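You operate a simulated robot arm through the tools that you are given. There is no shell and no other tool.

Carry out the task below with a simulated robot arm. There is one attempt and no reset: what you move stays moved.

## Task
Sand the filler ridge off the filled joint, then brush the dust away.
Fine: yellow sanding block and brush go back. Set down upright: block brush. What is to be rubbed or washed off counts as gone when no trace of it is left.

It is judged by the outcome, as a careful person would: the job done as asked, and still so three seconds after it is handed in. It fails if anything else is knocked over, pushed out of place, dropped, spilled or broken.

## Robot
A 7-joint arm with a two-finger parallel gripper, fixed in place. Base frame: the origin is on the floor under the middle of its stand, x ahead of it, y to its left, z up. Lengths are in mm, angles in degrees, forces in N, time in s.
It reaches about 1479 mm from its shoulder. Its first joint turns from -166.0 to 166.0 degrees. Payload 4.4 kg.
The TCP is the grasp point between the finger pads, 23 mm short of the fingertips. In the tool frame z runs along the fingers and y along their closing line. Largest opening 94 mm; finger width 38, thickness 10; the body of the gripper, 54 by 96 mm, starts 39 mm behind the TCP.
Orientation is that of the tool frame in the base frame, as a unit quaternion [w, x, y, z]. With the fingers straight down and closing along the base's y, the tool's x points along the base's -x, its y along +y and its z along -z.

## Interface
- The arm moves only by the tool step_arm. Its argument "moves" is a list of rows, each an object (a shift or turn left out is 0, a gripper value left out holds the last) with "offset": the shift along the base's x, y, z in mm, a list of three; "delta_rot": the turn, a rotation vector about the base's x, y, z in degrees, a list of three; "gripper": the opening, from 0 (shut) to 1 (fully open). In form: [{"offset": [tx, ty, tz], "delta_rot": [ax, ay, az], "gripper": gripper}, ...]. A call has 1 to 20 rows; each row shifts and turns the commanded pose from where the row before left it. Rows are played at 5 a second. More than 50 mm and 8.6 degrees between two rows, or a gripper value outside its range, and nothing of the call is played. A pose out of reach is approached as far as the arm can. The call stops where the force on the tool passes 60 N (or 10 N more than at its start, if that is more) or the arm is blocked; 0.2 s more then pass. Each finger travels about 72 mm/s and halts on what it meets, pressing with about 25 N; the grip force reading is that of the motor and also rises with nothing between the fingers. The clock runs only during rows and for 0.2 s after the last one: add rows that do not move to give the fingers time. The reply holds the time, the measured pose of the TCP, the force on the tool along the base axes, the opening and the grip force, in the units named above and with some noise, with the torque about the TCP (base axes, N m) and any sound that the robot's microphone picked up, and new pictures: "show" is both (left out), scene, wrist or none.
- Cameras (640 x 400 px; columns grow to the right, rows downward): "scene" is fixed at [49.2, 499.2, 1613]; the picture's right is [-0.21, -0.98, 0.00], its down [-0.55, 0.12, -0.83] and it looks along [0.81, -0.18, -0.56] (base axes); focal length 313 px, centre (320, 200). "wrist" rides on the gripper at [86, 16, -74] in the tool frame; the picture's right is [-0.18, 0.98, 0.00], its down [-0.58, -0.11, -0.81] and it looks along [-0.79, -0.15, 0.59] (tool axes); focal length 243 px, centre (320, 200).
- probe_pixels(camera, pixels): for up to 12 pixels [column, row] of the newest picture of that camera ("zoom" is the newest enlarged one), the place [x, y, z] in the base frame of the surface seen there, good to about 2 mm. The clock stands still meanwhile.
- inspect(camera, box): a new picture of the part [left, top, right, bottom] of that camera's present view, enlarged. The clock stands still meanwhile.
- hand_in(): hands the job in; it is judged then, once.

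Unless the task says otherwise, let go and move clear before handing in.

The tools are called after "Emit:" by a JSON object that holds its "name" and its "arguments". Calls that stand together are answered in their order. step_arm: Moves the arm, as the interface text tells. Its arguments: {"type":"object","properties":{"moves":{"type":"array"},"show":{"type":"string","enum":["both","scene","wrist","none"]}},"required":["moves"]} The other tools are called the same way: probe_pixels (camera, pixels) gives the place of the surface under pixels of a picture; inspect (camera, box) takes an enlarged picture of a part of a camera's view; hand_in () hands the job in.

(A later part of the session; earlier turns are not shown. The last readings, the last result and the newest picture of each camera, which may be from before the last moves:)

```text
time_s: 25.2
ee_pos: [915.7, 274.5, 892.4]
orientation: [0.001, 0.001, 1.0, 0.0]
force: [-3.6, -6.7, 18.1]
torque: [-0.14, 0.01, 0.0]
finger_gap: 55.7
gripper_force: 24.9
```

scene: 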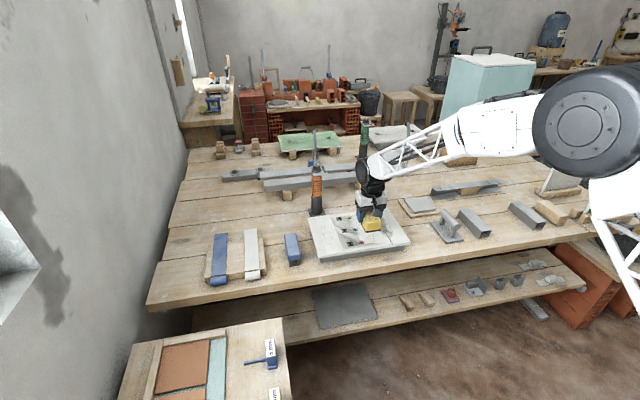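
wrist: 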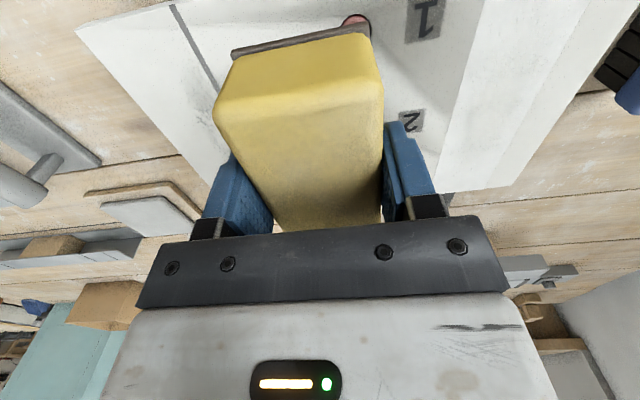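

Pressure is now 18 N. I'll run a full-length stroke at this pressure, ending beyond both ends of the strip's rough zones.

Emit:
{"name": "step_arm", "arguments": {"moves": [{"offset": [-12, 0, 0]}, {"offset": [-12, 0, 0]}, {"offset": [-12, 0, 0]}, {"offset": [-12, 0, 0]}, {"offset": [-12, 0, 0]}, {"offset": [12, 0, 0]}, {"offset": [12, 0, 0]}, {"offset": [12, 0, 0]}, {"offset": [12, 0, 0]}, {"offset": [12, 0, 0]}, {"offset": [12, 0, 0]}, {"offset": [12, 0, 0]}, {"offset": [12, 0, 0]}, {"offset": [12, 0, 0]}, {"offset": [12, 0, 0]}, {"offset": [-12, 0, 0]}, {"offset": [-12, 0, 0]}, {"offset": [-12, 0, 0]}, {"offset": [-12, 0, 0]}, {"offset": [-12, 0, 0]}], "show": "none"}}

```text
time_s: 29.4
ee_pos: [914.8, 274.2, 892.4]
orientation: [0.0, 0.0, 1.0, 0.0]
force: [0.1, -0.4, -1.3]
torque: [0.01, -0.01, 0.03]
finger_gap: 55.6
gripper_force: 24.8
```

The force fell to −1.3 N (free hanging) at the same height, so either the ridge was lowered or the block slid in the grip. I'll lift and look at both.

Emit:
{"name": "step_arm", "arguments": {"moves": [{"offset": [0, 0, 20]}, {"offset": [-20, 0, 30]}, {"offset": [-20, -40, 20]}, {"offset": [-8, -45, 0]}, {"offset": [0, -45, 0]}, {}], "show": "both"}}

Emit:
{"name": "inspect", "arguments": {"camera": "scene", "box": [305, 205, 361, 260]}}

Emit:
{"name": "inspect", "arguments": {"camera": "wrist", "box": [470, 50, 570, 130]}}

Emit:
{"name": "inspect", "arguments": {"camera": "scene", "box": [340, 180, 400, 240]}}

```text
time_s: 30.8
ee_pos: [863.6, 143.6, 965.6]
orientation: [0.0, 0.0, 1.0, 0.0]
force: [-0.5, -0.5, -2.1]
torque: [0.03, -0.02, 0.0]
finger_gap: 55.6
gripper_force: 24.5
```

scene: 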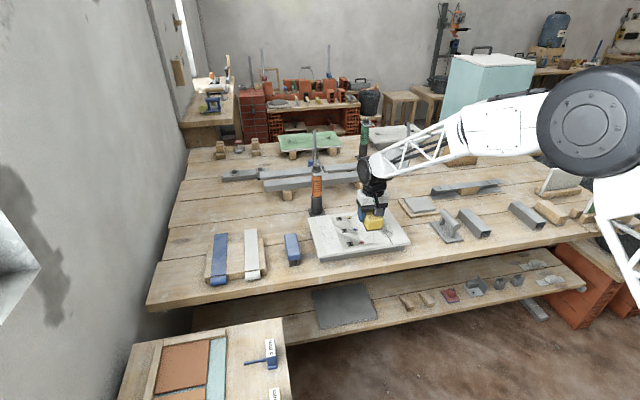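
wrist: 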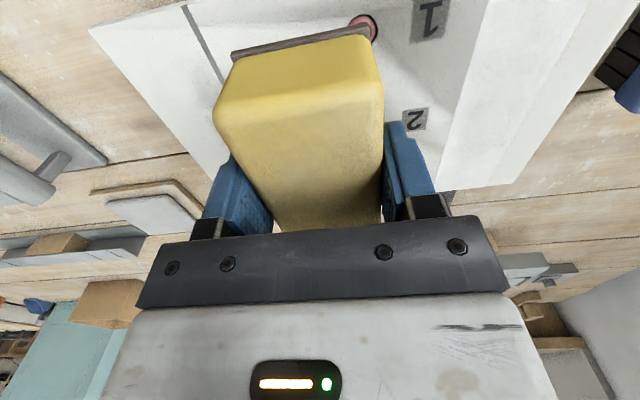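

```text
7.27 times, centred on (333, 232) of scene
```

zoom: 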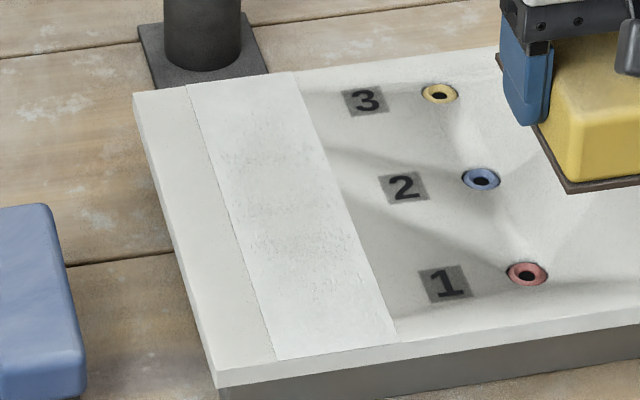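

```text
5.00 times, centred on (520, 90) of wrist
```

zoom: 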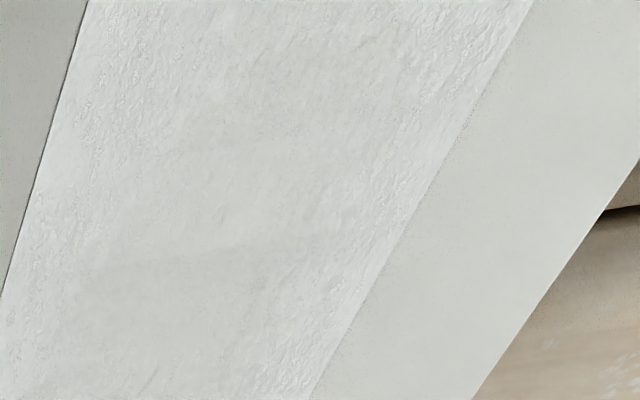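

```text
6.67 times, centred on (370, 210) of scene
```

zoom: 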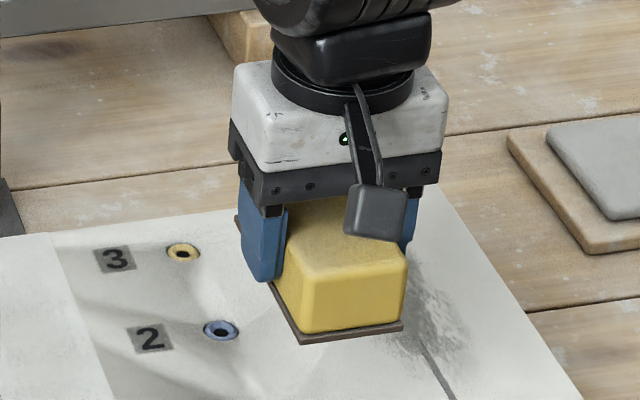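

The strip looks the same as before with faint mottling, and the block seems to have shifted slightly in the grip (its front base edge at wrist (232,55)–(371,33)). I'll probe the block's base and top corners to measure tilt.

Emit:
{"name": "probe_pixels", "arguments": {"camera": "zoom", "pixels": [[300, 338], [400, 326], [240, 222], [270, 283], [302, 310], [395, 305], [305, 285], [400, 262], [350, 290], [292, 240], [285, 320], [330, 220]]}}

Emit:
{"name": "probe_pixels", "arguments": {"camera": "wrist", "pixels": [[234, 56], [300, 45], [368, 35], [230, 75], [300, 60], [365, 50], [220, 110], [300, 110], [375, 80], [290, 215], [370, 215], [330, 160]]}}

```text
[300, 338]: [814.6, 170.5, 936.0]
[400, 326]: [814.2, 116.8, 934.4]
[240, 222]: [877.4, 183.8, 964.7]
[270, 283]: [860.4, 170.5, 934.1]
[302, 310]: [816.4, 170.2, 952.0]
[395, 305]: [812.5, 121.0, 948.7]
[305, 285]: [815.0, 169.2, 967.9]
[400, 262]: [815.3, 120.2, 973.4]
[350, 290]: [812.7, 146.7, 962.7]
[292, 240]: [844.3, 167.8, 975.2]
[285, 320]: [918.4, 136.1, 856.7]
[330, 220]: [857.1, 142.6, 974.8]
```

```text
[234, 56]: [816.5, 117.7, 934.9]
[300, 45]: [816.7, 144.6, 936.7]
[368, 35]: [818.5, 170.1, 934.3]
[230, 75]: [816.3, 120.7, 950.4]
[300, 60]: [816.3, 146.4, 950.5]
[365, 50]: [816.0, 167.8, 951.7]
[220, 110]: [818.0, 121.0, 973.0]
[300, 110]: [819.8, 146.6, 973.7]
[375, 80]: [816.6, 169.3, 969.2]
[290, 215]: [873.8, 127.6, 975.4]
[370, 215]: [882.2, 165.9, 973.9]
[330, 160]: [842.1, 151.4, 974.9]
```

The block is level but has slid up about 2 mm in the grip; fingertips still clear the sanding face by ~11 mm. I'll study the strip at high zoom to see whether any ridge remains.

Emit:
{"name": "inspect", "arguments": {"camera": "wrist", "box": [500, 20, 564, 60]}}

Emit:
{"name": "inspect", "arguments": {"camera": "wrist", "box": [480, 70, 544, 110]}}

Emit:
{"name": "inspect", "arguments": {"camera": "wrist", "box": [455, 120, 519, 160]}}

Emit:
{"name": "inspect", "arguments": {"camera": "scene", "box": [318, 222, 342, 240]}}

Emit:
{"name": "inspect", "arguments": {"camera": "scene", "box": [322, 236, 346, 254]}}

```text
10.00 times, centred on (532, 40) of wrist
```

zoom: 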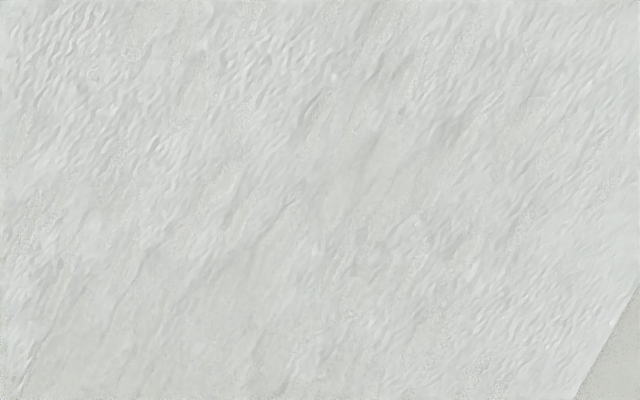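

```text
10.00 times, centred on (512, 90) of wrist
```

zoom: 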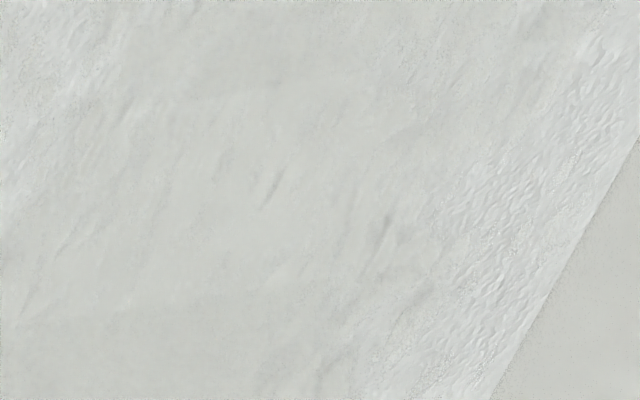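

```text
10.00 times, centred on (487, 140) of wrist
```

zoom: 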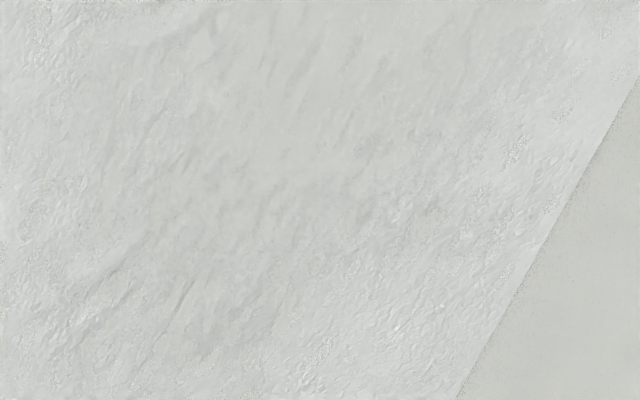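

```text
16.00 times, centred on (330, 231) of scene
```

zoom: 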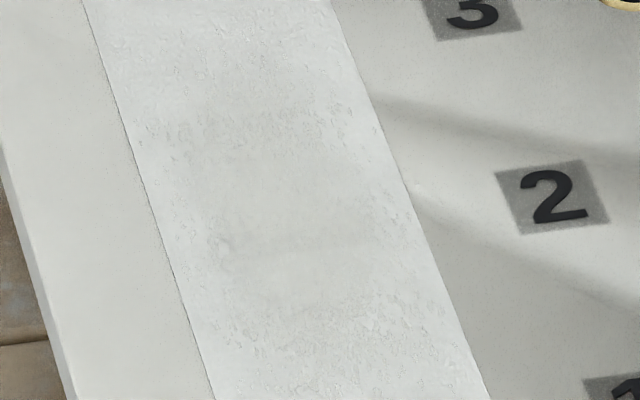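

```text
16.00 times, centred on (334, 245) of scene
```

zoom: 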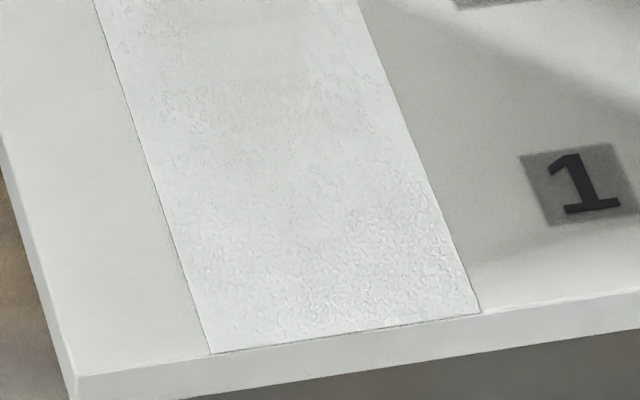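

A soft, cream patch (zoom around (260,200)) now lies over the strip's middle, which looks like sanding dust. I'll do one more sanding round with small sideways offsets at ~10 N to be sure the ridge is fully gone.

Emit:
{"name": "step_arm", "arguments": {"moves": [{"offset": [20, 45, 0]}, {"offset": [20, 45, 0]}, {"offset": [8, 40, -20]}, {"offset": [0, 0, -25]}, {"offset": [0, 0, -20]}, {"offset": [0, 0, -5]}, {}], "show": "none"}}

Emit:
{"name": "step_arm", "arguments": {"moves": [{"offset": [0, 0, -1]}, {}], "show": "none"}}

Emit:
{"name": "step_arm", "arguments": {"moves": [{"offset": [0, 0, -1]}, {}], "show": "none"}}

```text
time_s: 32.4
ee_pos: [917.0, 276.1, 892.3]
orientation: [0.0, 0.0, 1.0, 0.0]
force: [0.6, -0.5, -1.9]
torque: [0.02, -0.01, -0.02]
finger_gap: 55.9
gripper_force: 25.0
```

```text
time_s: 33.0
ee_pos: [916.2, 275.2, 891.8]
orientation: [0.001, 0.0, 1.0, 0.0]
force: [1.1, 3.7, 13.1]
torque: [0.04, 0.56, -0.08]
finger_gap: 55.6
gripper_force: 24.9
```

```text
time_s: 33.6
ee_pos: [915.9, 275.6, 890.0]
orientation: [0.001, -0.001, 1.0, 0.001]
force: [8.5, 3.6, 22.3]
torque: [0.21, -0.04, -0.05]
finger_gap: 55.8
gripper_force: 25.0
```

Pressure is 22 N. I'll stroke along the joint with ±5 mm sideways offsets.

Emit:
{"name": "step_arm", "arguments": {"moves": [{"offset": [0, 5, 0]}, {"offset": [-12, 0, 0]}, {"offset": [-12, 0, 0]}, {"offset": [-12, 0, 0]}, {"offset": [12, 0, 0]}, {"offset": [12, 0, 0]}, {"offset": [12, 0, 0]}, {"offset": [12, 0, 0]}, {"offset": [12, 0, 0]}, {"offset": [12, 0, 0]}, {"offset": [0, -10, 0]}, {"offset": [-12, 0, 0]}, {"offset": [-12, 0, 0]}, {"offset": [-12, 0, 0]}, {"offset": [-12, 0, 0]}, {"offset": [-12, 0, 0]}, {"offset": [-12, 0, 0]}, {"offset": [12, 0, 0]}, {"offset": [12, 0, 0]}, {"offset": [12, 0, 0]}], "show": "none"}}

Emit:
{"name": "step_arm", "arguments": {"moves": [{"offset": [0, 5, 0]}, {"offset": [-12, 0, 0]}, {"offset": [-12, 0, 0]}, {"offset": [-12, 0, 0]}, {"offset": [-10, 0, 0]}, {"offset": [12, 0, 0]}, {"offset": [12, 0, 0]}, {"offset": [12, 0, 0]}, {"offset": [12, 0, 0]}, {"offset": [12, 0, 0]}, {"offset": [12, 0, 0]}, {"offset": [12, 0, 0]}, {"offset": [12, 0, 0]}, {"offset": [-12, 0, 0]}, {"offset": [-12, 0, 0]}, {"offset": [-12, 0, 0]}, {"offset": [-12, 0, 0]}, {}], "show": "both"}}

```text
time_s: 37.8
ee_pos: [914.4, 269.7, 889.9]
orientation: [0.0, 0.0, 1.0, 0.0]
force: [-0.6, -0.7, -1.4]
torque: [0.02, 0.0, 0.01]
finger_gap: 55.8
gripper_force: 24.6
```

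```text
time_s: 41.6
ee_pos: [917.6, 275.8, 890.5]
orientation: [0.0, 0.0, 1.0, 0.0]
force: [0.1, 0.6, -1.2]
torque: [0.0, 0.0, -0.01]
finger_gap: 56.0
gripper_force: 24.7
```

scene: 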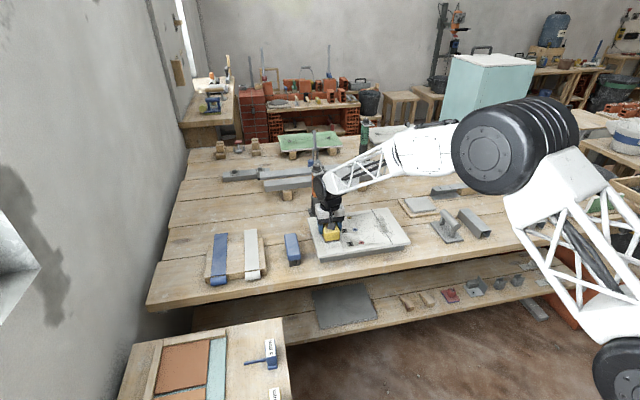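
wrist: 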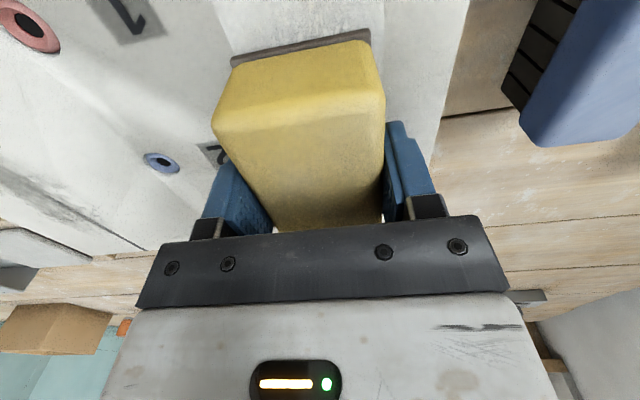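

The block slipped up again by a couple of millimetres (its base edge at wrist (232,62)), so contact ended partway. I'll lift and check the strip.

Emit:
{"name": "step_arm", "arguments": {"moves": [{"offset": [0, 0, 20]}, {"offset": [-20, 0, 30]}, {"offset": [-20, -40, 20]}, {"offset": [-8, -45, 0]}, {"offset": [0, -45, 0]}, {}], "show": "both"}}

Emit:
{"name": "inspect", "arguments": {"camera": "scene", "box": [318, 222, 342, 240]}}

Emit:
{"name": "inspect", "arguments": {"camera": "wrist", "box": [460, 40, 580, 120]}}

Emit:
{"name": "inspect", "arguments": {"camera": "wrist", "box": [480, 70, 544, 110]}}

```text
time_s: 43.0
ee_pos: [867.5, 144.0, 960.7]
orientation: [-0.001, 0.0, 1.0, 0.0]
force: [0.7, -0.3, -0.6]
torque: [-0.02, 0.01, -0.01]
finger_gap: 56.1
gripper_force: 25.0
```

scene: 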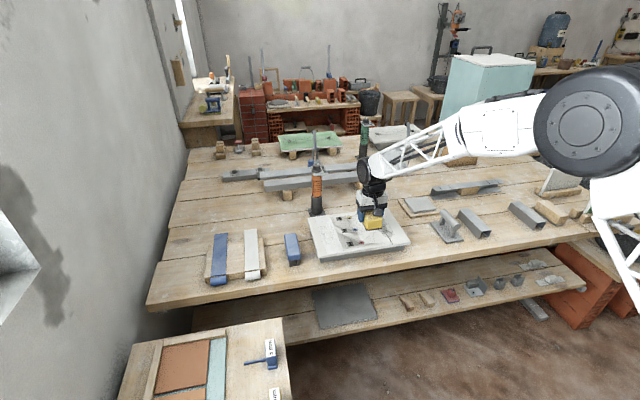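
wrist: 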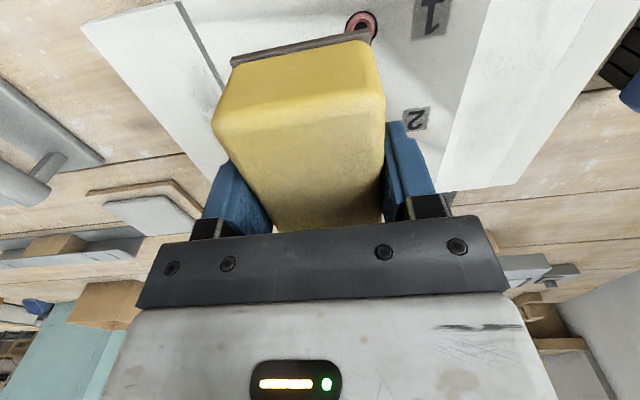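

```text
16.00 times, centred on (330, 231) of scene
```

zoom: 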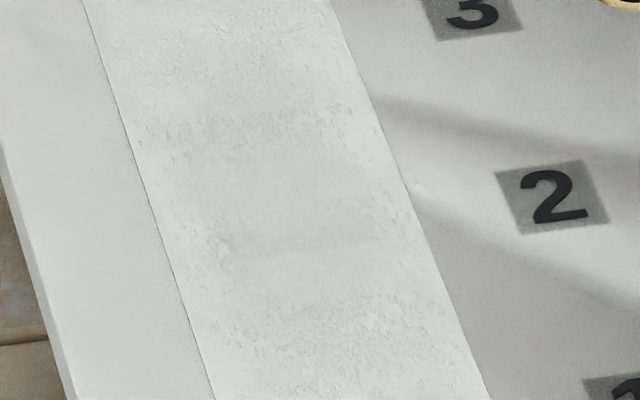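

```text
5.00 times, centred on (520, 80) of wrist
```

zoom: 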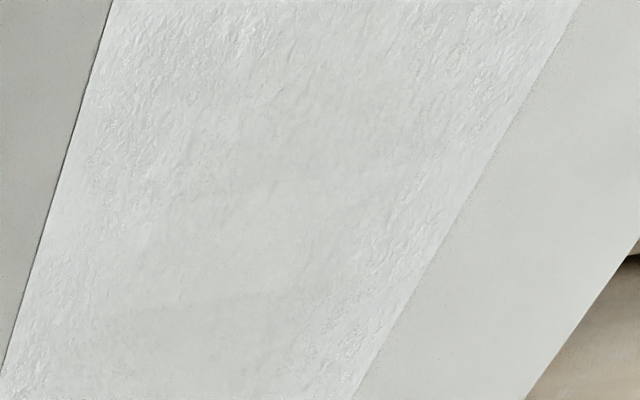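

```text
10.00 times, centred on (512, 90) of wrist
```

zoom: 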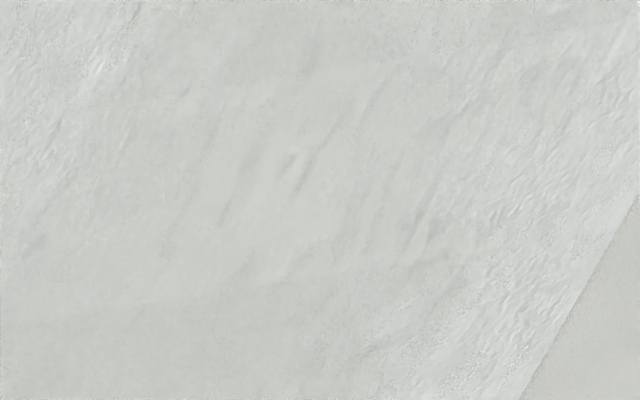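

The strip looks unchanged from the previous check: no ridge, only the cream dust patch, so sanding is finished. I'll carry the block back over its original spot at (887, −80).

Emit:
{"name": "step_arm", "arguments": {"moves": [{"offset": [3, -37.5, 0]}, {"offset": [3, -37.5, 0]}, {"offset": [3, -37.5, 0]}, {"offset": [3, -37.5, 0]}, {"offset": [3, -37.6, 0]}, {"offset": [3, -37.6, 0]}, {}, {"offset": [0, 0, -30]}, {"offset": [0, 0, -30]}, {}], "show": "both"}}

```text
time_s: 45.2
ee_pos: [887.2, -81.9, 899.4]
orientation: [0.001, 0.0, 1.0, 0.0]
force: [0.8, -0.5, -1.1]
torque: [-0.03, 0.03, -0.01]
finger_gap: 55.8
gripper_force: 25.1
```

scene: 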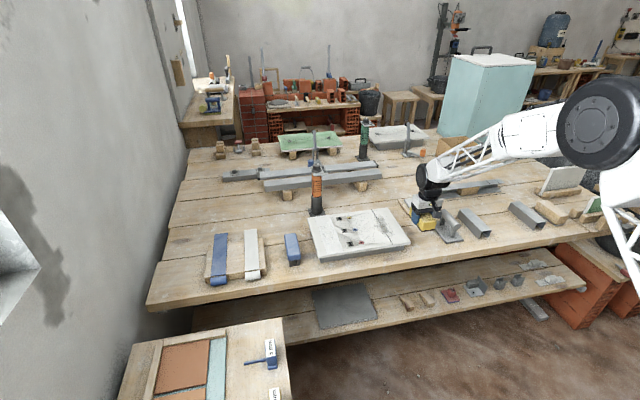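
wrist: 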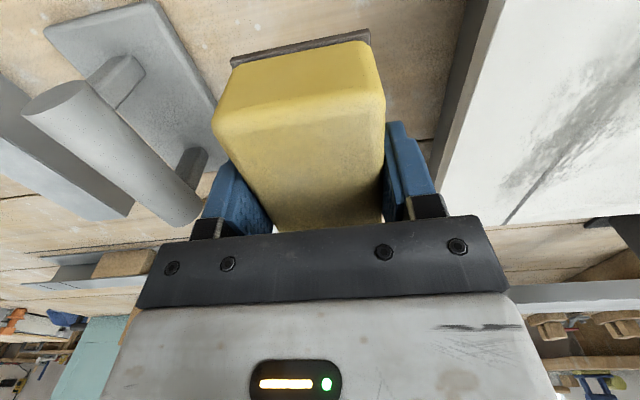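

The block hangs above its spot. I'll probe its faces to fine-tune the placement against the original outline (x 836–938, y −105…−53).

Emit:
{"name": "probe_pixels", "arguments": {"camera": "wrist", "pixels": [[236, 64], [300, 55], [368, 44], [230, 85], [375, 65], [222, 140], [383, 140], [300, 80], [330, 160], [280, 200]]}}

Emit:
{"name": "inspect", "arguments": {"camera": "scene", "box": [390, 180, 470, 250]}}

```text
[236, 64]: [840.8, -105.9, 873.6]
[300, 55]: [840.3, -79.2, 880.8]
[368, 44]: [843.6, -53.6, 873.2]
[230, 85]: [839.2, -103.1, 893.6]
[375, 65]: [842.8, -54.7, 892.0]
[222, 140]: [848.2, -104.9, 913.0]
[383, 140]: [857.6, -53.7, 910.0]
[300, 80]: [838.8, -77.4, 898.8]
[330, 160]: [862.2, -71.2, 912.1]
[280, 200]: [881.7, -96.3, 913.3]
```

```text
5.71 times, centred on (430, 215) of scene
```

zoom: 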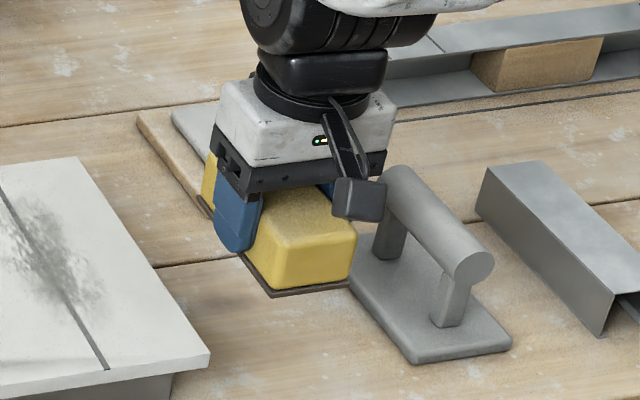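

The block is centred in y and ~3 mm too far forward in x; its bottom is ≈68 mm above the table. I'll correct x by −3 and lower in decreasing steps.

Emit:
{"name": "step_arm", "arguments": {"moves": [{"offset": [-3, 0, -20]}, {"offset": [0, 0, -20]}, {"offset": [0, 0, -15]}, {"offset": [0, 0, -8]}, {}], "show": "none"}}

Emit:
{"name": "step_arm", "arguments": {"moves": [{"offset": [0, 0, -2]}, {}], "show": "none"}}

Emit:
{"name": "step_arm", "arguments": {"moves": [{"offset": [0, 0, -1]}, {}], "show": "none"}}

```text
time_s: 46.4
ee_pos: [882.8, -81.8, 835.8]
orientation: [0.0, 0.0, 1.0, -0.001]
force: [0.5, -0.2, -1.2]
torque: [-0.01, 0.0, -0.06]
finger_gap: 55.8
gripper_force: 25.3
```

```text
time_s: 47.0
ee_pos: [883.9, -81.2, 834.3]
orientation: [0.001, 0.001, 1.0, 0.0]
force: [-0.2, -0.2, -1.9]
torque: [-0.02, 0.02, 0.0]
finger_gap: 55.9
gripper_force: 25.0
```

```text
time_s: 47.6
ee_pos: [882.8, -79.8, 834.1]
orientation: [0.001, 0.0, 1.0, 0.0]
force: [-0.4, 0.1, -1.6]
torque: [0.01, 0.02, 0.0]
finger_gap: 55.8
gripper_force: 25.3
```

Not touching yet (−1.6 N). Continuing down in 1 mm steps.

Emit:
{"name": "step_arm", "arguments": {"moves": [{"offset": [0, 0, -1]}, {}], "show": "none"}}

Emit:
{"name": "step_arm", "arguments": {"moves": [{"offset": [0, 0, -1]}, {}], "show": "none"}}

Emit:
{"name": "step_arm", "arguments": {"moves": [{"offset": [0, 0, -0.7]}, {}], "show": "none"}}

```text
time_s: 48.2
ee_pos: [882.8, -81.5, 830.9]
orientation: [0.0, 0.001, 1.0, -0.001]
force: [0.4, 0.0, -0.9]
torque: [0.03, -0.01, -0.01]
finger_gap: 55.7
gripper_force: 25.3
```

```text
time_s: 48.8
ee_pos: [883.3, -80.6, 831.7]
orientation: [0.0, 0.0, 1.0, 0.0]
force: [-0.4, 0.4, -1.2]
torque: [-0.04, 0.01, 0.0]
finger_gap: 55.7
gripper_force: 24.9
```

```text
time_s: 49.4
ee_pos: [883.6, -79.7, 832.0]
orientation: [0.0, 0.0, 1.0, 0.0]
force: [-1.4, -0.5, 3.1]
torque: [-0.01, 0.26, 0.07]
finger_gap: 55.7
gripper_force: 24.8
```

The block is touching the table (+3.1 N). I'll release it and rise straight up.

Emit:
{"name": "step_arm", "arguments": {"moves": [{"gripper": 0.75}, {"gripper": 1}, {}, {}], "show": "none"}}

Emit:
{"name": "step_arm", "arguments": {"moves": [{"offset": [0, 0, 15]}, {"offset": [0, 0, 30]}, {"offset": [0, 0, 40]}, {"offset": [0, 0, 40]}, {}], "show": "both"}}

Emit:
{"name": "probe_pixels", "arguments": {"camera": "wrist", "pixels": [[300, 70], [330, 100], [302, 130], [350, 130], [280, 40], [350, 40]]}}

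Emit:
{"name": "inspect", "arguments": {"camera": "scene", "box": [390, 190, 470, 250]}}

```text
time_s: 50.4
ee_pos: [882.8, -79.8, 831.5]
orientation: [-0.001, 0.0, 1.0, 0.0]
force: [0.0, -0.7, -0.6]
torque: [0.03, 0.0, 0.02]
finger_gap: 94.2
gripper_force: 0.0
```

```text
time_s: 51.6
ee_pos: [885.5, -78.5, 957.0]
orientation: [-0.001, 0.0, 1.0, 0.001]
force: [0.1, 0.0, 0.2]
torque: [0.0, 0.01, 0.01]
finger_gap: 94.0
gripper_force: 0.0
```

scene: 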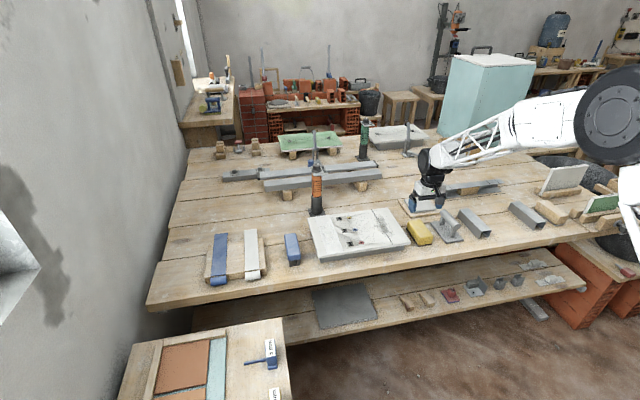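
wrist: 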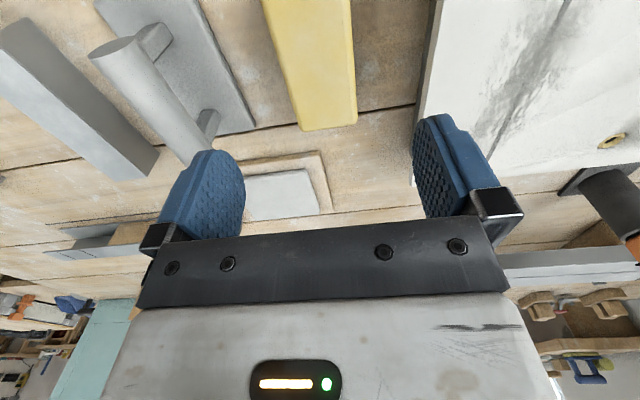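

```text
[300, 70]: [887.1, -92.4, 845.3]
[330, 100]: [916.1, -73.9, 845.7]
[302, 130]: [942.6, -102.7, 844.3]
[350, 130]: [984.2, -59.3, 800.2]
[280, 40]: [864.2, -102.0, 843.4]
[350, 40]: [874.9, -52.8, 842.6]
```

```text
6.67 times, centred on (430, 220) of scene
```

zoom: 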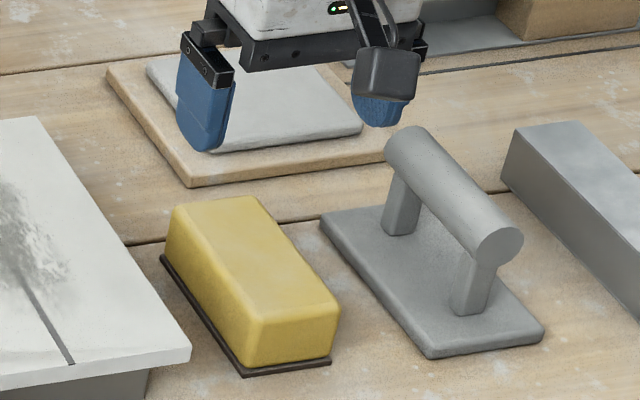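

The yellow block is standing back in its place. Next I'll move above the blue brush at about (885, 412) to look at it.

Emit:
{"name": "step_arm", "arguments": {"moves": [{"offset": [0, 45, 2]}, {"offset": [0, 45, 2]}, {"offset": [0, 45, 0]}, {"offset": [0, 45, 0]}, {"offset": [0, 45, 0]}, {"offset": [0, 45, 0]}, {"offset": [0, 45, 0]}, {"offset": [0, 45, 0]}, {"offset": [0, 45, 0]}, {"offset": [0, 45, 0]}, {"offset": [0, 43, 0]}, {}], "show": "both"}}

Emit:
{"name": "inspect", "arguments": {"camera": "scene", "box": [305, 205, 361, 260]}}

Emit:
{"name": "inspect", "arguments": {"camera": "wrist", "box": [60, 0, 260, 130]}}

```text
time_s: 54.2
ee_pos: [884.6, 416.8, 960.0]
orientation: [0.0, 0.0, 1.0, 0.0]
force: [0.1, 0.6, 0.0]
torque: [-0.02, 0.01, -0.02]
finger_gap: 94.0
gripper_force: 0.0
```

scene: 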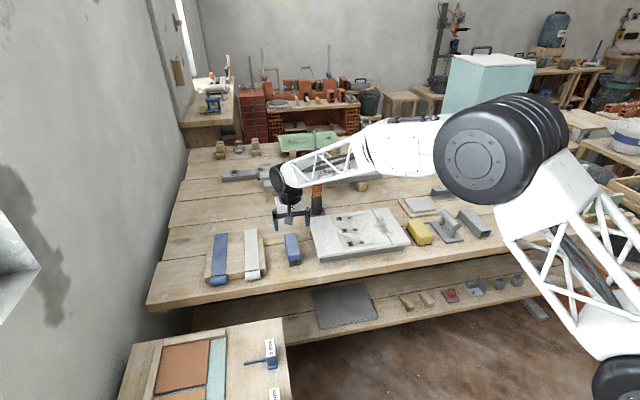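
wrist: 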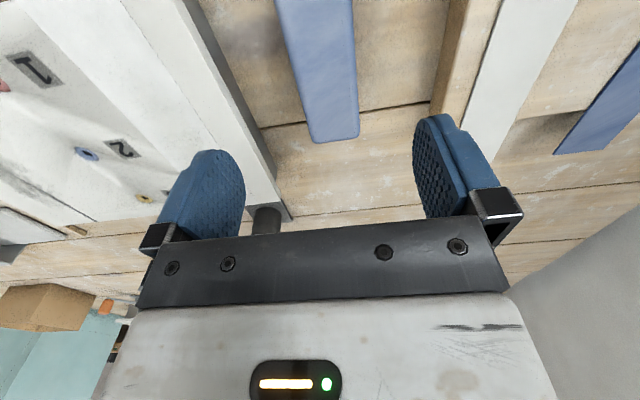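

```text
7.27 times, centred on (333, 232) of scene
```

zoom: 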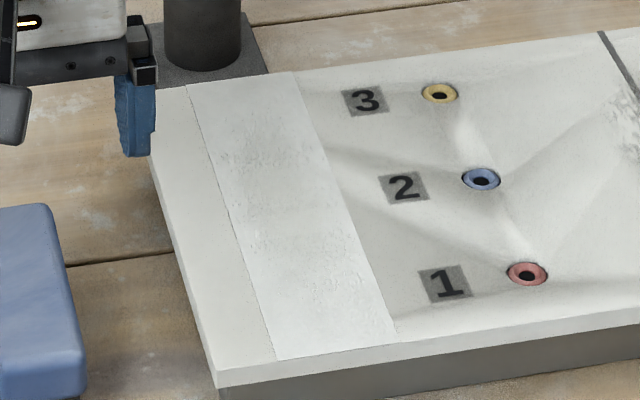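

```text
3.08 times, centred on (160, 65) of wrist
```

zoom: 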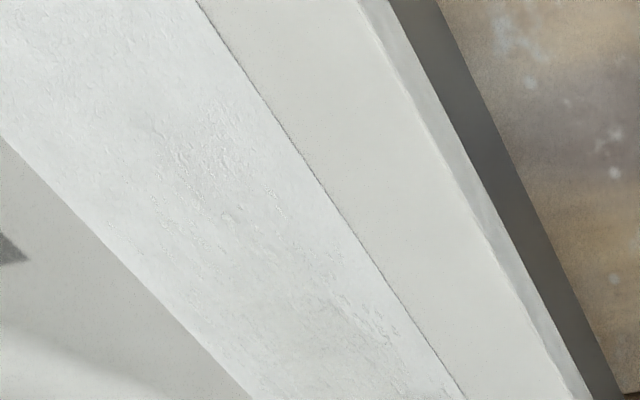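

Now the brush is in view at wrist (325,70). I'll probe its edges and the surrounding clearances (board edge, wooden tape block).

Emit:
{"name": "probe_pixels", "arguments": {"camera": "wrist", "pixels": [[280, 10], [298, 90], [316, 136], [335, 138], [355, 132], [357, 80], [350, 10], [325, 70], [440, 60], [460, 30], [250, 80], [270, 150]]}}

Emit:
{"name": "probe_pixels", "arguments": {"camera": "scene", "pixels": [[286, 237], [297, 236], [288, 257], [300, 256], [290, 263], [299, 263], [301, 245], [294, 265], [265, 265], [262, 235], [308, 225], [320, 262]]}}

Emit:
{"name": "inspect", "arguments": {"camera": "scene", "box": [270, 222, 326, 272]}}

```text
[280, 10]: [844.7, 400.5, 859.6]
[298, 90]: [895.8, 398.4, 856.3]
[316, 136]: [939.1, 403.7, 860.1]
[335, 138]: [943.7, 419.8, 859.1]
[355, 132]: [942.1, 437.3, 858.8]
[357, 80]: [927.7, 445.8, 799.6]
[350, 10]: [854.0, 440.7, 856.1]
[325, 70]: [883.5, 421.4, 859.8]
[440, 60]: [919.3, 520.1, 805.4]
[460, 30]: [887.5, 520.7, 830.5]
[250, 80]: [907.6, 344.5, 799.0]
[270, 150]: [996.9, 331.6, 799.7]
```

```text
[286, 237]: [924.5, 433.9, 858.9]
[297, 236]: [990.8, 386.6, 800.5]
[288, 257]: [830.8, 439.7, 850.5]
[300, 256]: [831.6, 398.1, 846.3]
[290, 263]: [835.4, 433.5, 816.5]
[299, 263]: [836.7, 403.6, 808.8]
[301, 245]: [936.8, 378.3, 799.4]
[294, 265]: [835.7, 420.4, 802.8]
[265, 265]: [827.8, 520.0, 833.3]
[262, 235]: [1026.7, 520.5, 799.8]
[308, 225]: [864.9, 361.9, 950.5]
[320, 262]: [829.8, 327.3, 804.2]
```

```text
8.00 times, centred on (298, 247) of scene
```

zoom: 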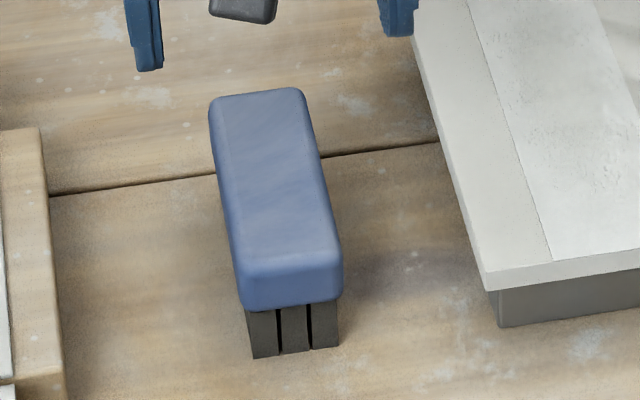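

The brush handle spans x≈830–943, y≈398–441, z≈828–860, with bristles below. I'll re-read the arm pose before positioning over its centre (886.5, 419.5).

Emit:
{"name": "step_arm", "arguments": {"moves": [{"offset": [2, 5, -20]}, {"offset": [0, 0, -20]}, {}], "show": "wrist"}}

Emit:
{"name": "step_arm", "arguments": {"moves": [{}], "show": "none"}}

```text
time_s: 55.0
ee_pos: [888.3, 418.7, 920.0]
orientation: [0.0, 0.0, 1.0, 0.0]
force: [-0.3, -0.2, -0.1]
torque: [0.01, -0.01, 0.01]
finger_gap: 93.9
gripper_force: 0.1
```

wrist: 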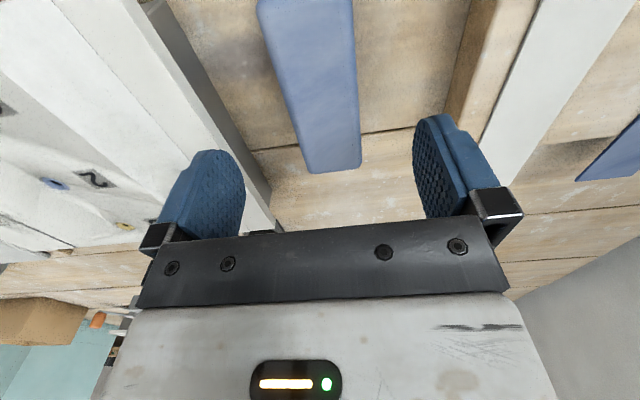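

```text
time_s: 55.4
ee_pos: [888.4, 417.4, 918.9]
orientation: [-0.001, 0.0, 1.0, 0.0]
force: [-0.2, -0.5, -0.2]
torque: [-0.01, 0.0, -0.01]
finger_gap: 94.1
gripper_force: 0.1
```

Pose is (888, 418, 919.5), nearly centred over the brush. I'll descend to TCP z≈846 to grip only the handle.

Emit:
{"name": "step_arm", "arguments": {"moves": [{"offset": [-1, 1.5, -25]}, {"offset": [0, 0, -25]}, {"offset": [0, 0, -15]}, {"offset": [0, 0, -9]}, {}], "show": "both"}}

```text
time_s: 56.6
ee_pos: [884.8, 418.7, 845.6]
orientation: [0.0, 0.0, 1.0, 0.0]
force: [0.0, -0.8, -0.5]
torque: [-0.01, 0.02, -0.02]
finger_gap: 94.2
gripper_force: 0.0
```

scene: 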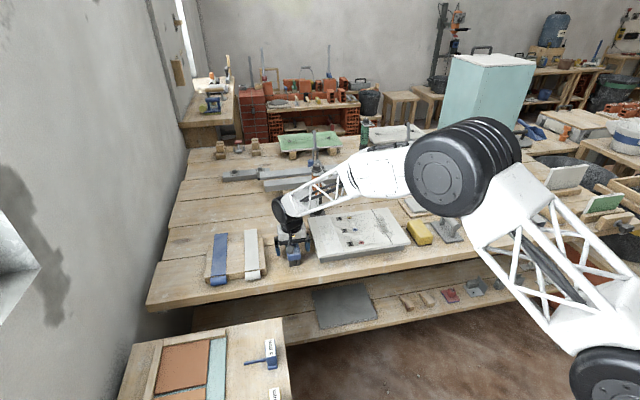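
wrist: 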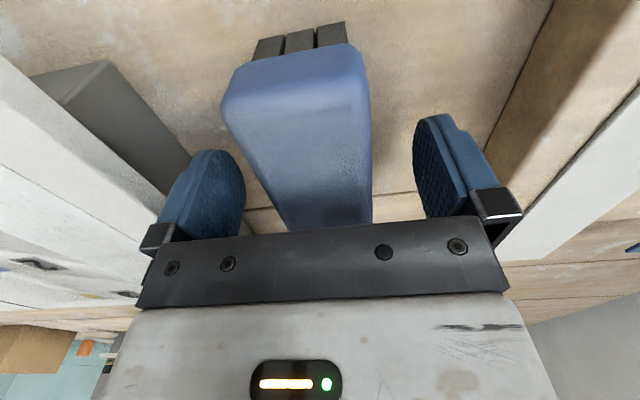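

The handle sits centred between the open fingers. I'll close on it.

Emit:
{"name": "step_arm", "arguments": {"moves": [{"gripper": 0}, {}, {}, {}], "show": "wrist"}}

```text
time_s: 57.6
ee_pos: [883.4, 419.0, 846.4]
orientation: [0.0, 0.0, 1.0, 0.0]
force: [-0.9, 0.5, -0.4]
torque: [0.01, -0.03, 0.02]
finger_gap: 45.9
gripper_force: 25.5
```

wrist: 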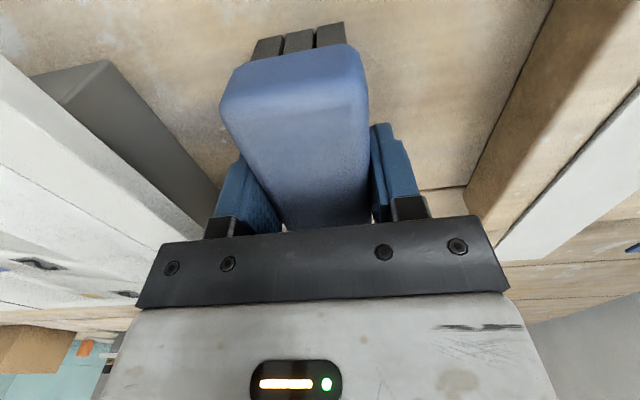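

Gripped firmly (gap 45.9 mm). I'll lift 120 mm and carry the brush over the strip.

Emit:
{"name": "step_arm", "arguments": {"moves": [{"offset": [0, 0, 20]}, {"offset": [0, 0, 35]}, {"offset": [0, 0, 40]}, {"offset": [0, 0, 25]}, {"offset": [0, -36, 0]}, {"offset": [0, -36, 0]}, {"offset": [0, -36, 0]}, {"offset": [0, -35, 0]}, {}], "show": "both"}}

```text
time_s: 59.6
ee_pos: [880.9, 277.8, 964.5]
orientation: [0.0, 0.001, 1.0, -0.001]
force: [1.1, -0.6, -0.6]
torque: [0.03, 0.02, -0.01]
finger_gap: 45.7
gripper_force: 24.9
```

scene: 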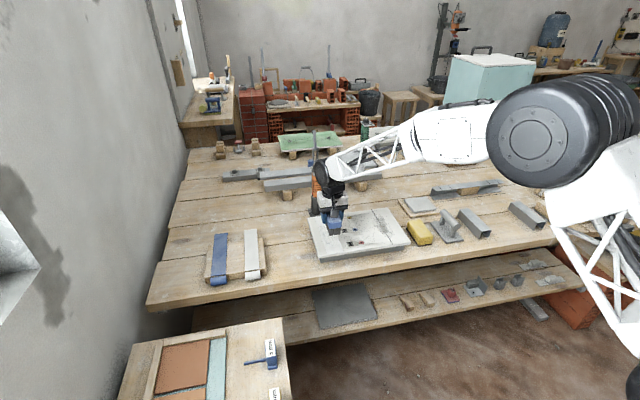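
wrist: 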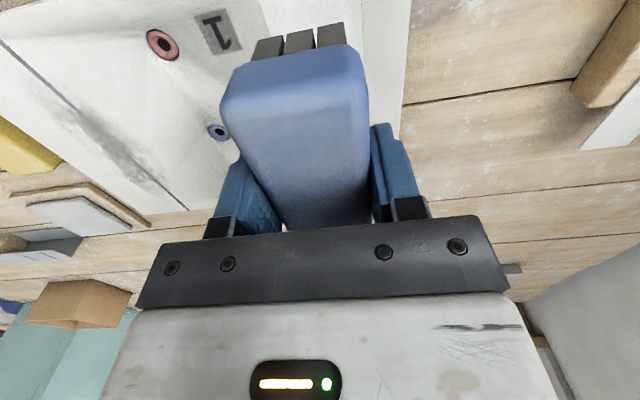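

The brush is over the strip; bristle bottom is ~47 mm below the TCP, so contact should be near z≈906. I'll lower carefully.

Emit:
{"name": "step_arm", "arguments": {"moves": [{"offset": [10, 0, -25]}, {"offset": [10, 0, -20]}, {"offset": [10, 0, -10]}, {}], "show": "none"}}

Emit:
{"name": "step_arm", "arguments": {"moves": [{"offset": [0, 0, -2]}, {}], "show": "none"}}

Emit:
{"name": "step_arm", "arguments": {"moves": [{"offset": [0, 0, -2]}, {}], "show": "none"}}

Emit:
{"name": "step_arm", "arguments": {"moves": [{"offset": [0, 0, -1]}, {}], "show": "none"}}

```text
time_s: 60.6
ee_pos: [915.1, 275.9, 908.6]
orientation: [-0.001, -0.001, 1.0, 0.0]
force: [-0.2, -0.2, -0.8]
torque: [0.02, 0.03, -0.02]
finger_gap: 45.9
gripper_force: 25.4
```

```text
time_s: 61.2
ee_pos: [914.2, 276.1, 907.4]
orientation: [0.0, 0.0, 1.0, -0.001]
force: [0.4, 0.9, -1.5]
torque: [0.01, 0.0, -0.01]
finger_gap: 45.8
gripper_force: 24.6
```

```text
time_s: 61.8
ee_pos: [914.2, 275.8, 907.6]
orientation: [0.0, 0.0, 1.0, 0.0]
force: [0.9, 0.4, -1.5]
torque: [0.03, 0.01, -0.02]
finger_gap: 45.7
gripper_force: 25.5
```

```text
time_s: 62.4
ee_pos: [914.8, 276.8, 905.4]
orientation: [0.0, 0.0, 1.0, 0.0]
force: [0.6, 0.1, -1.3]
torque: [0.01, 0.0, -0.02]
finger_gap: 45.8
gripper_force: 25.3
```

Still free at −1.3 N around z 906. I'll go down 1 mm at a time.

Emit:
{"name": "step_arm", "arguments": {"moves": [{"offset": [0, 0, -1]}, {}], "show": "none"}}

Emit:
{"name": "step_arm", "arguments": {"moves": [{"offset": [0, 0, -1]}, {}], "show": "none"}}

Emit:
{"name": "step_arm", "arguments": {"moves": [{"offset": [0, 0, -0.7]}, {}], "show": "none"}}

```text
time_s: 63.0
ee_pos: [915.4, 276.9, 904.9]
orientation: [0.0, 0.0, 1.0, -0.001]
force: [0.1, 0.3, -0.3]
torque: [0.03, 0.01, 0.02]
finger_gap: 45.5
gripper_force: 24.6
```

```text
time_s: 63.6
ee_pos: [914.0, 276.5, 903.6]
orientation: [0.001, 0.0, 1.0, 0.0]
force: [0.0, 0.6, -1.3]
torque: [0.03, 0.01, -0.01]
finger_gap: 45.8
gripper_force: 24.4
```

```text
time_s: 64.2
ee_pos: [916.1, 277.0, 903.3]
orientation: [0.0, 0.0, 1.0, -0.001]
force: [-0.1, 0.8, 2.3]
torque: [0.0, 0.07, 0.0]
finger_gap: 45.7
gripper_force: 25.2
```

Light contact now (+2.3 N). I'll press slightly more and stroke along the strip.

Emit:
{"name": "step_arm", "arguments": {"moves": [{"offset": [0, 0, -0.5]}, {"offset": [-12, 0, 0]}, {"offset": [-12, 0, 0]}, {"offset": [-12, 0, 0]}, {"offset": [-12, 0, 0]}, {"offset": [-8, 0, 0]}, {}], "show": "none"}}

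Emit:
{"name": "step_arm", "arguments": {"moves": [{"offset": [12, 0, 0]}, {"offset": [12, 0, 0]}, {"offset": [12, 0, 0]}, {"offset": [12, 0, 0]}, {"offset": [12, 0, 0]}, {"offset": [12, 0, 0]}, {"offset": [12, 0, 0]}, {"offset": [12, 0, 0]}, {"offset": [12, 0, 0]}, {}], "show": "both"}}

Emit:
{"name": "inspect", "arguments": {"camera": "scene", "box": [305, 205, 361, 260]}}

```text
time_s: 65.8
ee_pos: [858.0, 276.9, 903.9]
orientation: [0.0, 0.0, 1.0, 0.001]
force: [1.1, -0.4, 5.0]
torque: [0.0, -0.36, 0.06]
finger_gap: 45.9
gripper_force: 25.2
```

```text
time_s: 68.0
ee_pos: [967.8, 275.0, 903.4]
orientation: [0.0, 0.001, 1.0, 0.001]
force: [0.1, -0.4, -1.2]
torque: [0.03, -0.01, 0.02]
finger_gap: 45.9
gripper_force: 25.1
```

scene: 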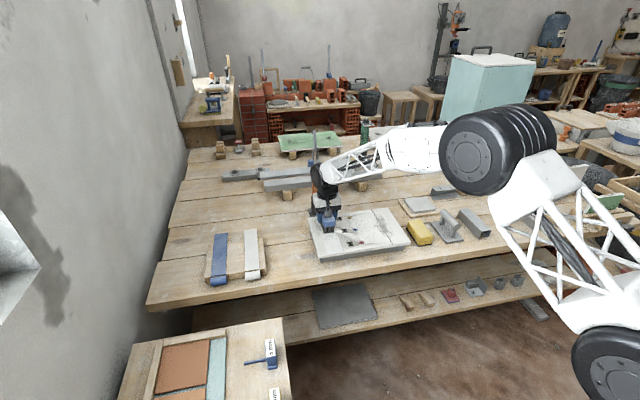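
wrist: 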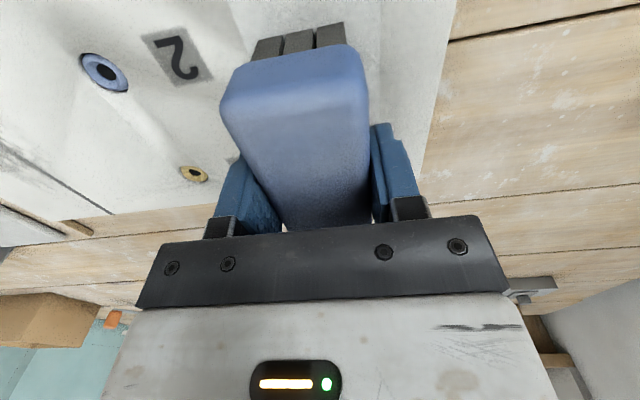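

```text
7.27 times, centred on (333, 232) of scene
```

zoom: 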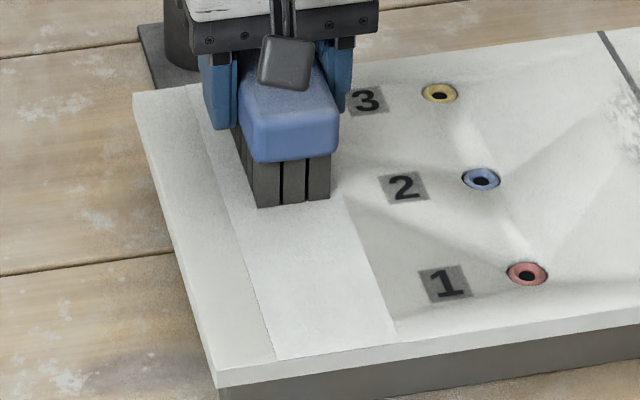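

The front part of the strip now looks clean and smooth where the brush passed. I'll lift and shift left to see the whole strip.

Emit:
{"name": "step_arm", "arguments": {"moves": [{"offset": [0, 0, 20]}, {"offset": [-30, 0, 30]}, {"offset": [-30, -40, 10]}, {"offset": [-30, -45, 0]}, {"offset": [-10, -45, 0]}, {}], "show": "both"}}

Emit:
{"name": "inspect", "arguments": {"camera": "scene", "box": [305, 205, 361, 260]}}

Emit:
{"name": "inspect", "arguments": {"camera": "wrist", "box": [400, 0, 640, 190]}}

Emit:
{"name": "inspect", "arguments": {"camera": "scene", "box": [312, 212, 344, 236]}}

```text
refused: row 3 steps farther than a row can; nothing moved
```

```text
7.27 times, centred on (333, 232) of scene
```

zoom: 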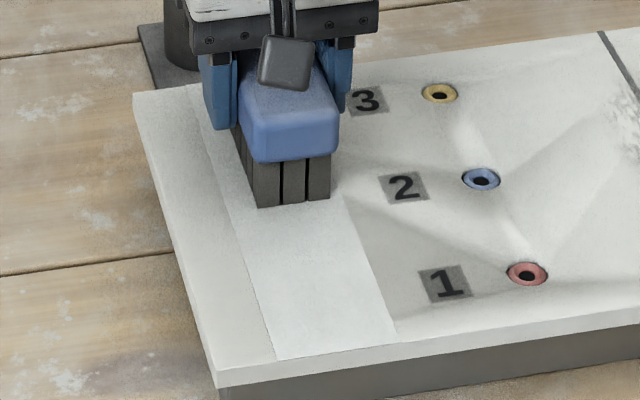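

```text
2.11 times, centred on (520, 95) of wrist
```

zoom: 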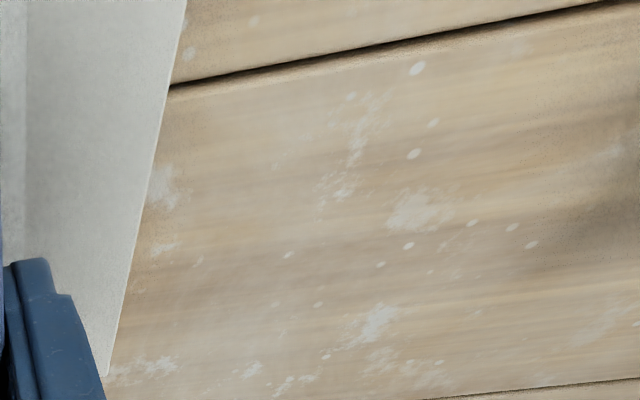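

```text
16.00 times, centred on (328, 224) of scene
```

zoom: 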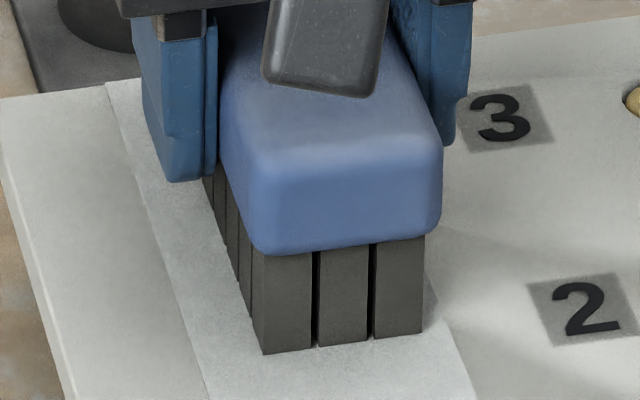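

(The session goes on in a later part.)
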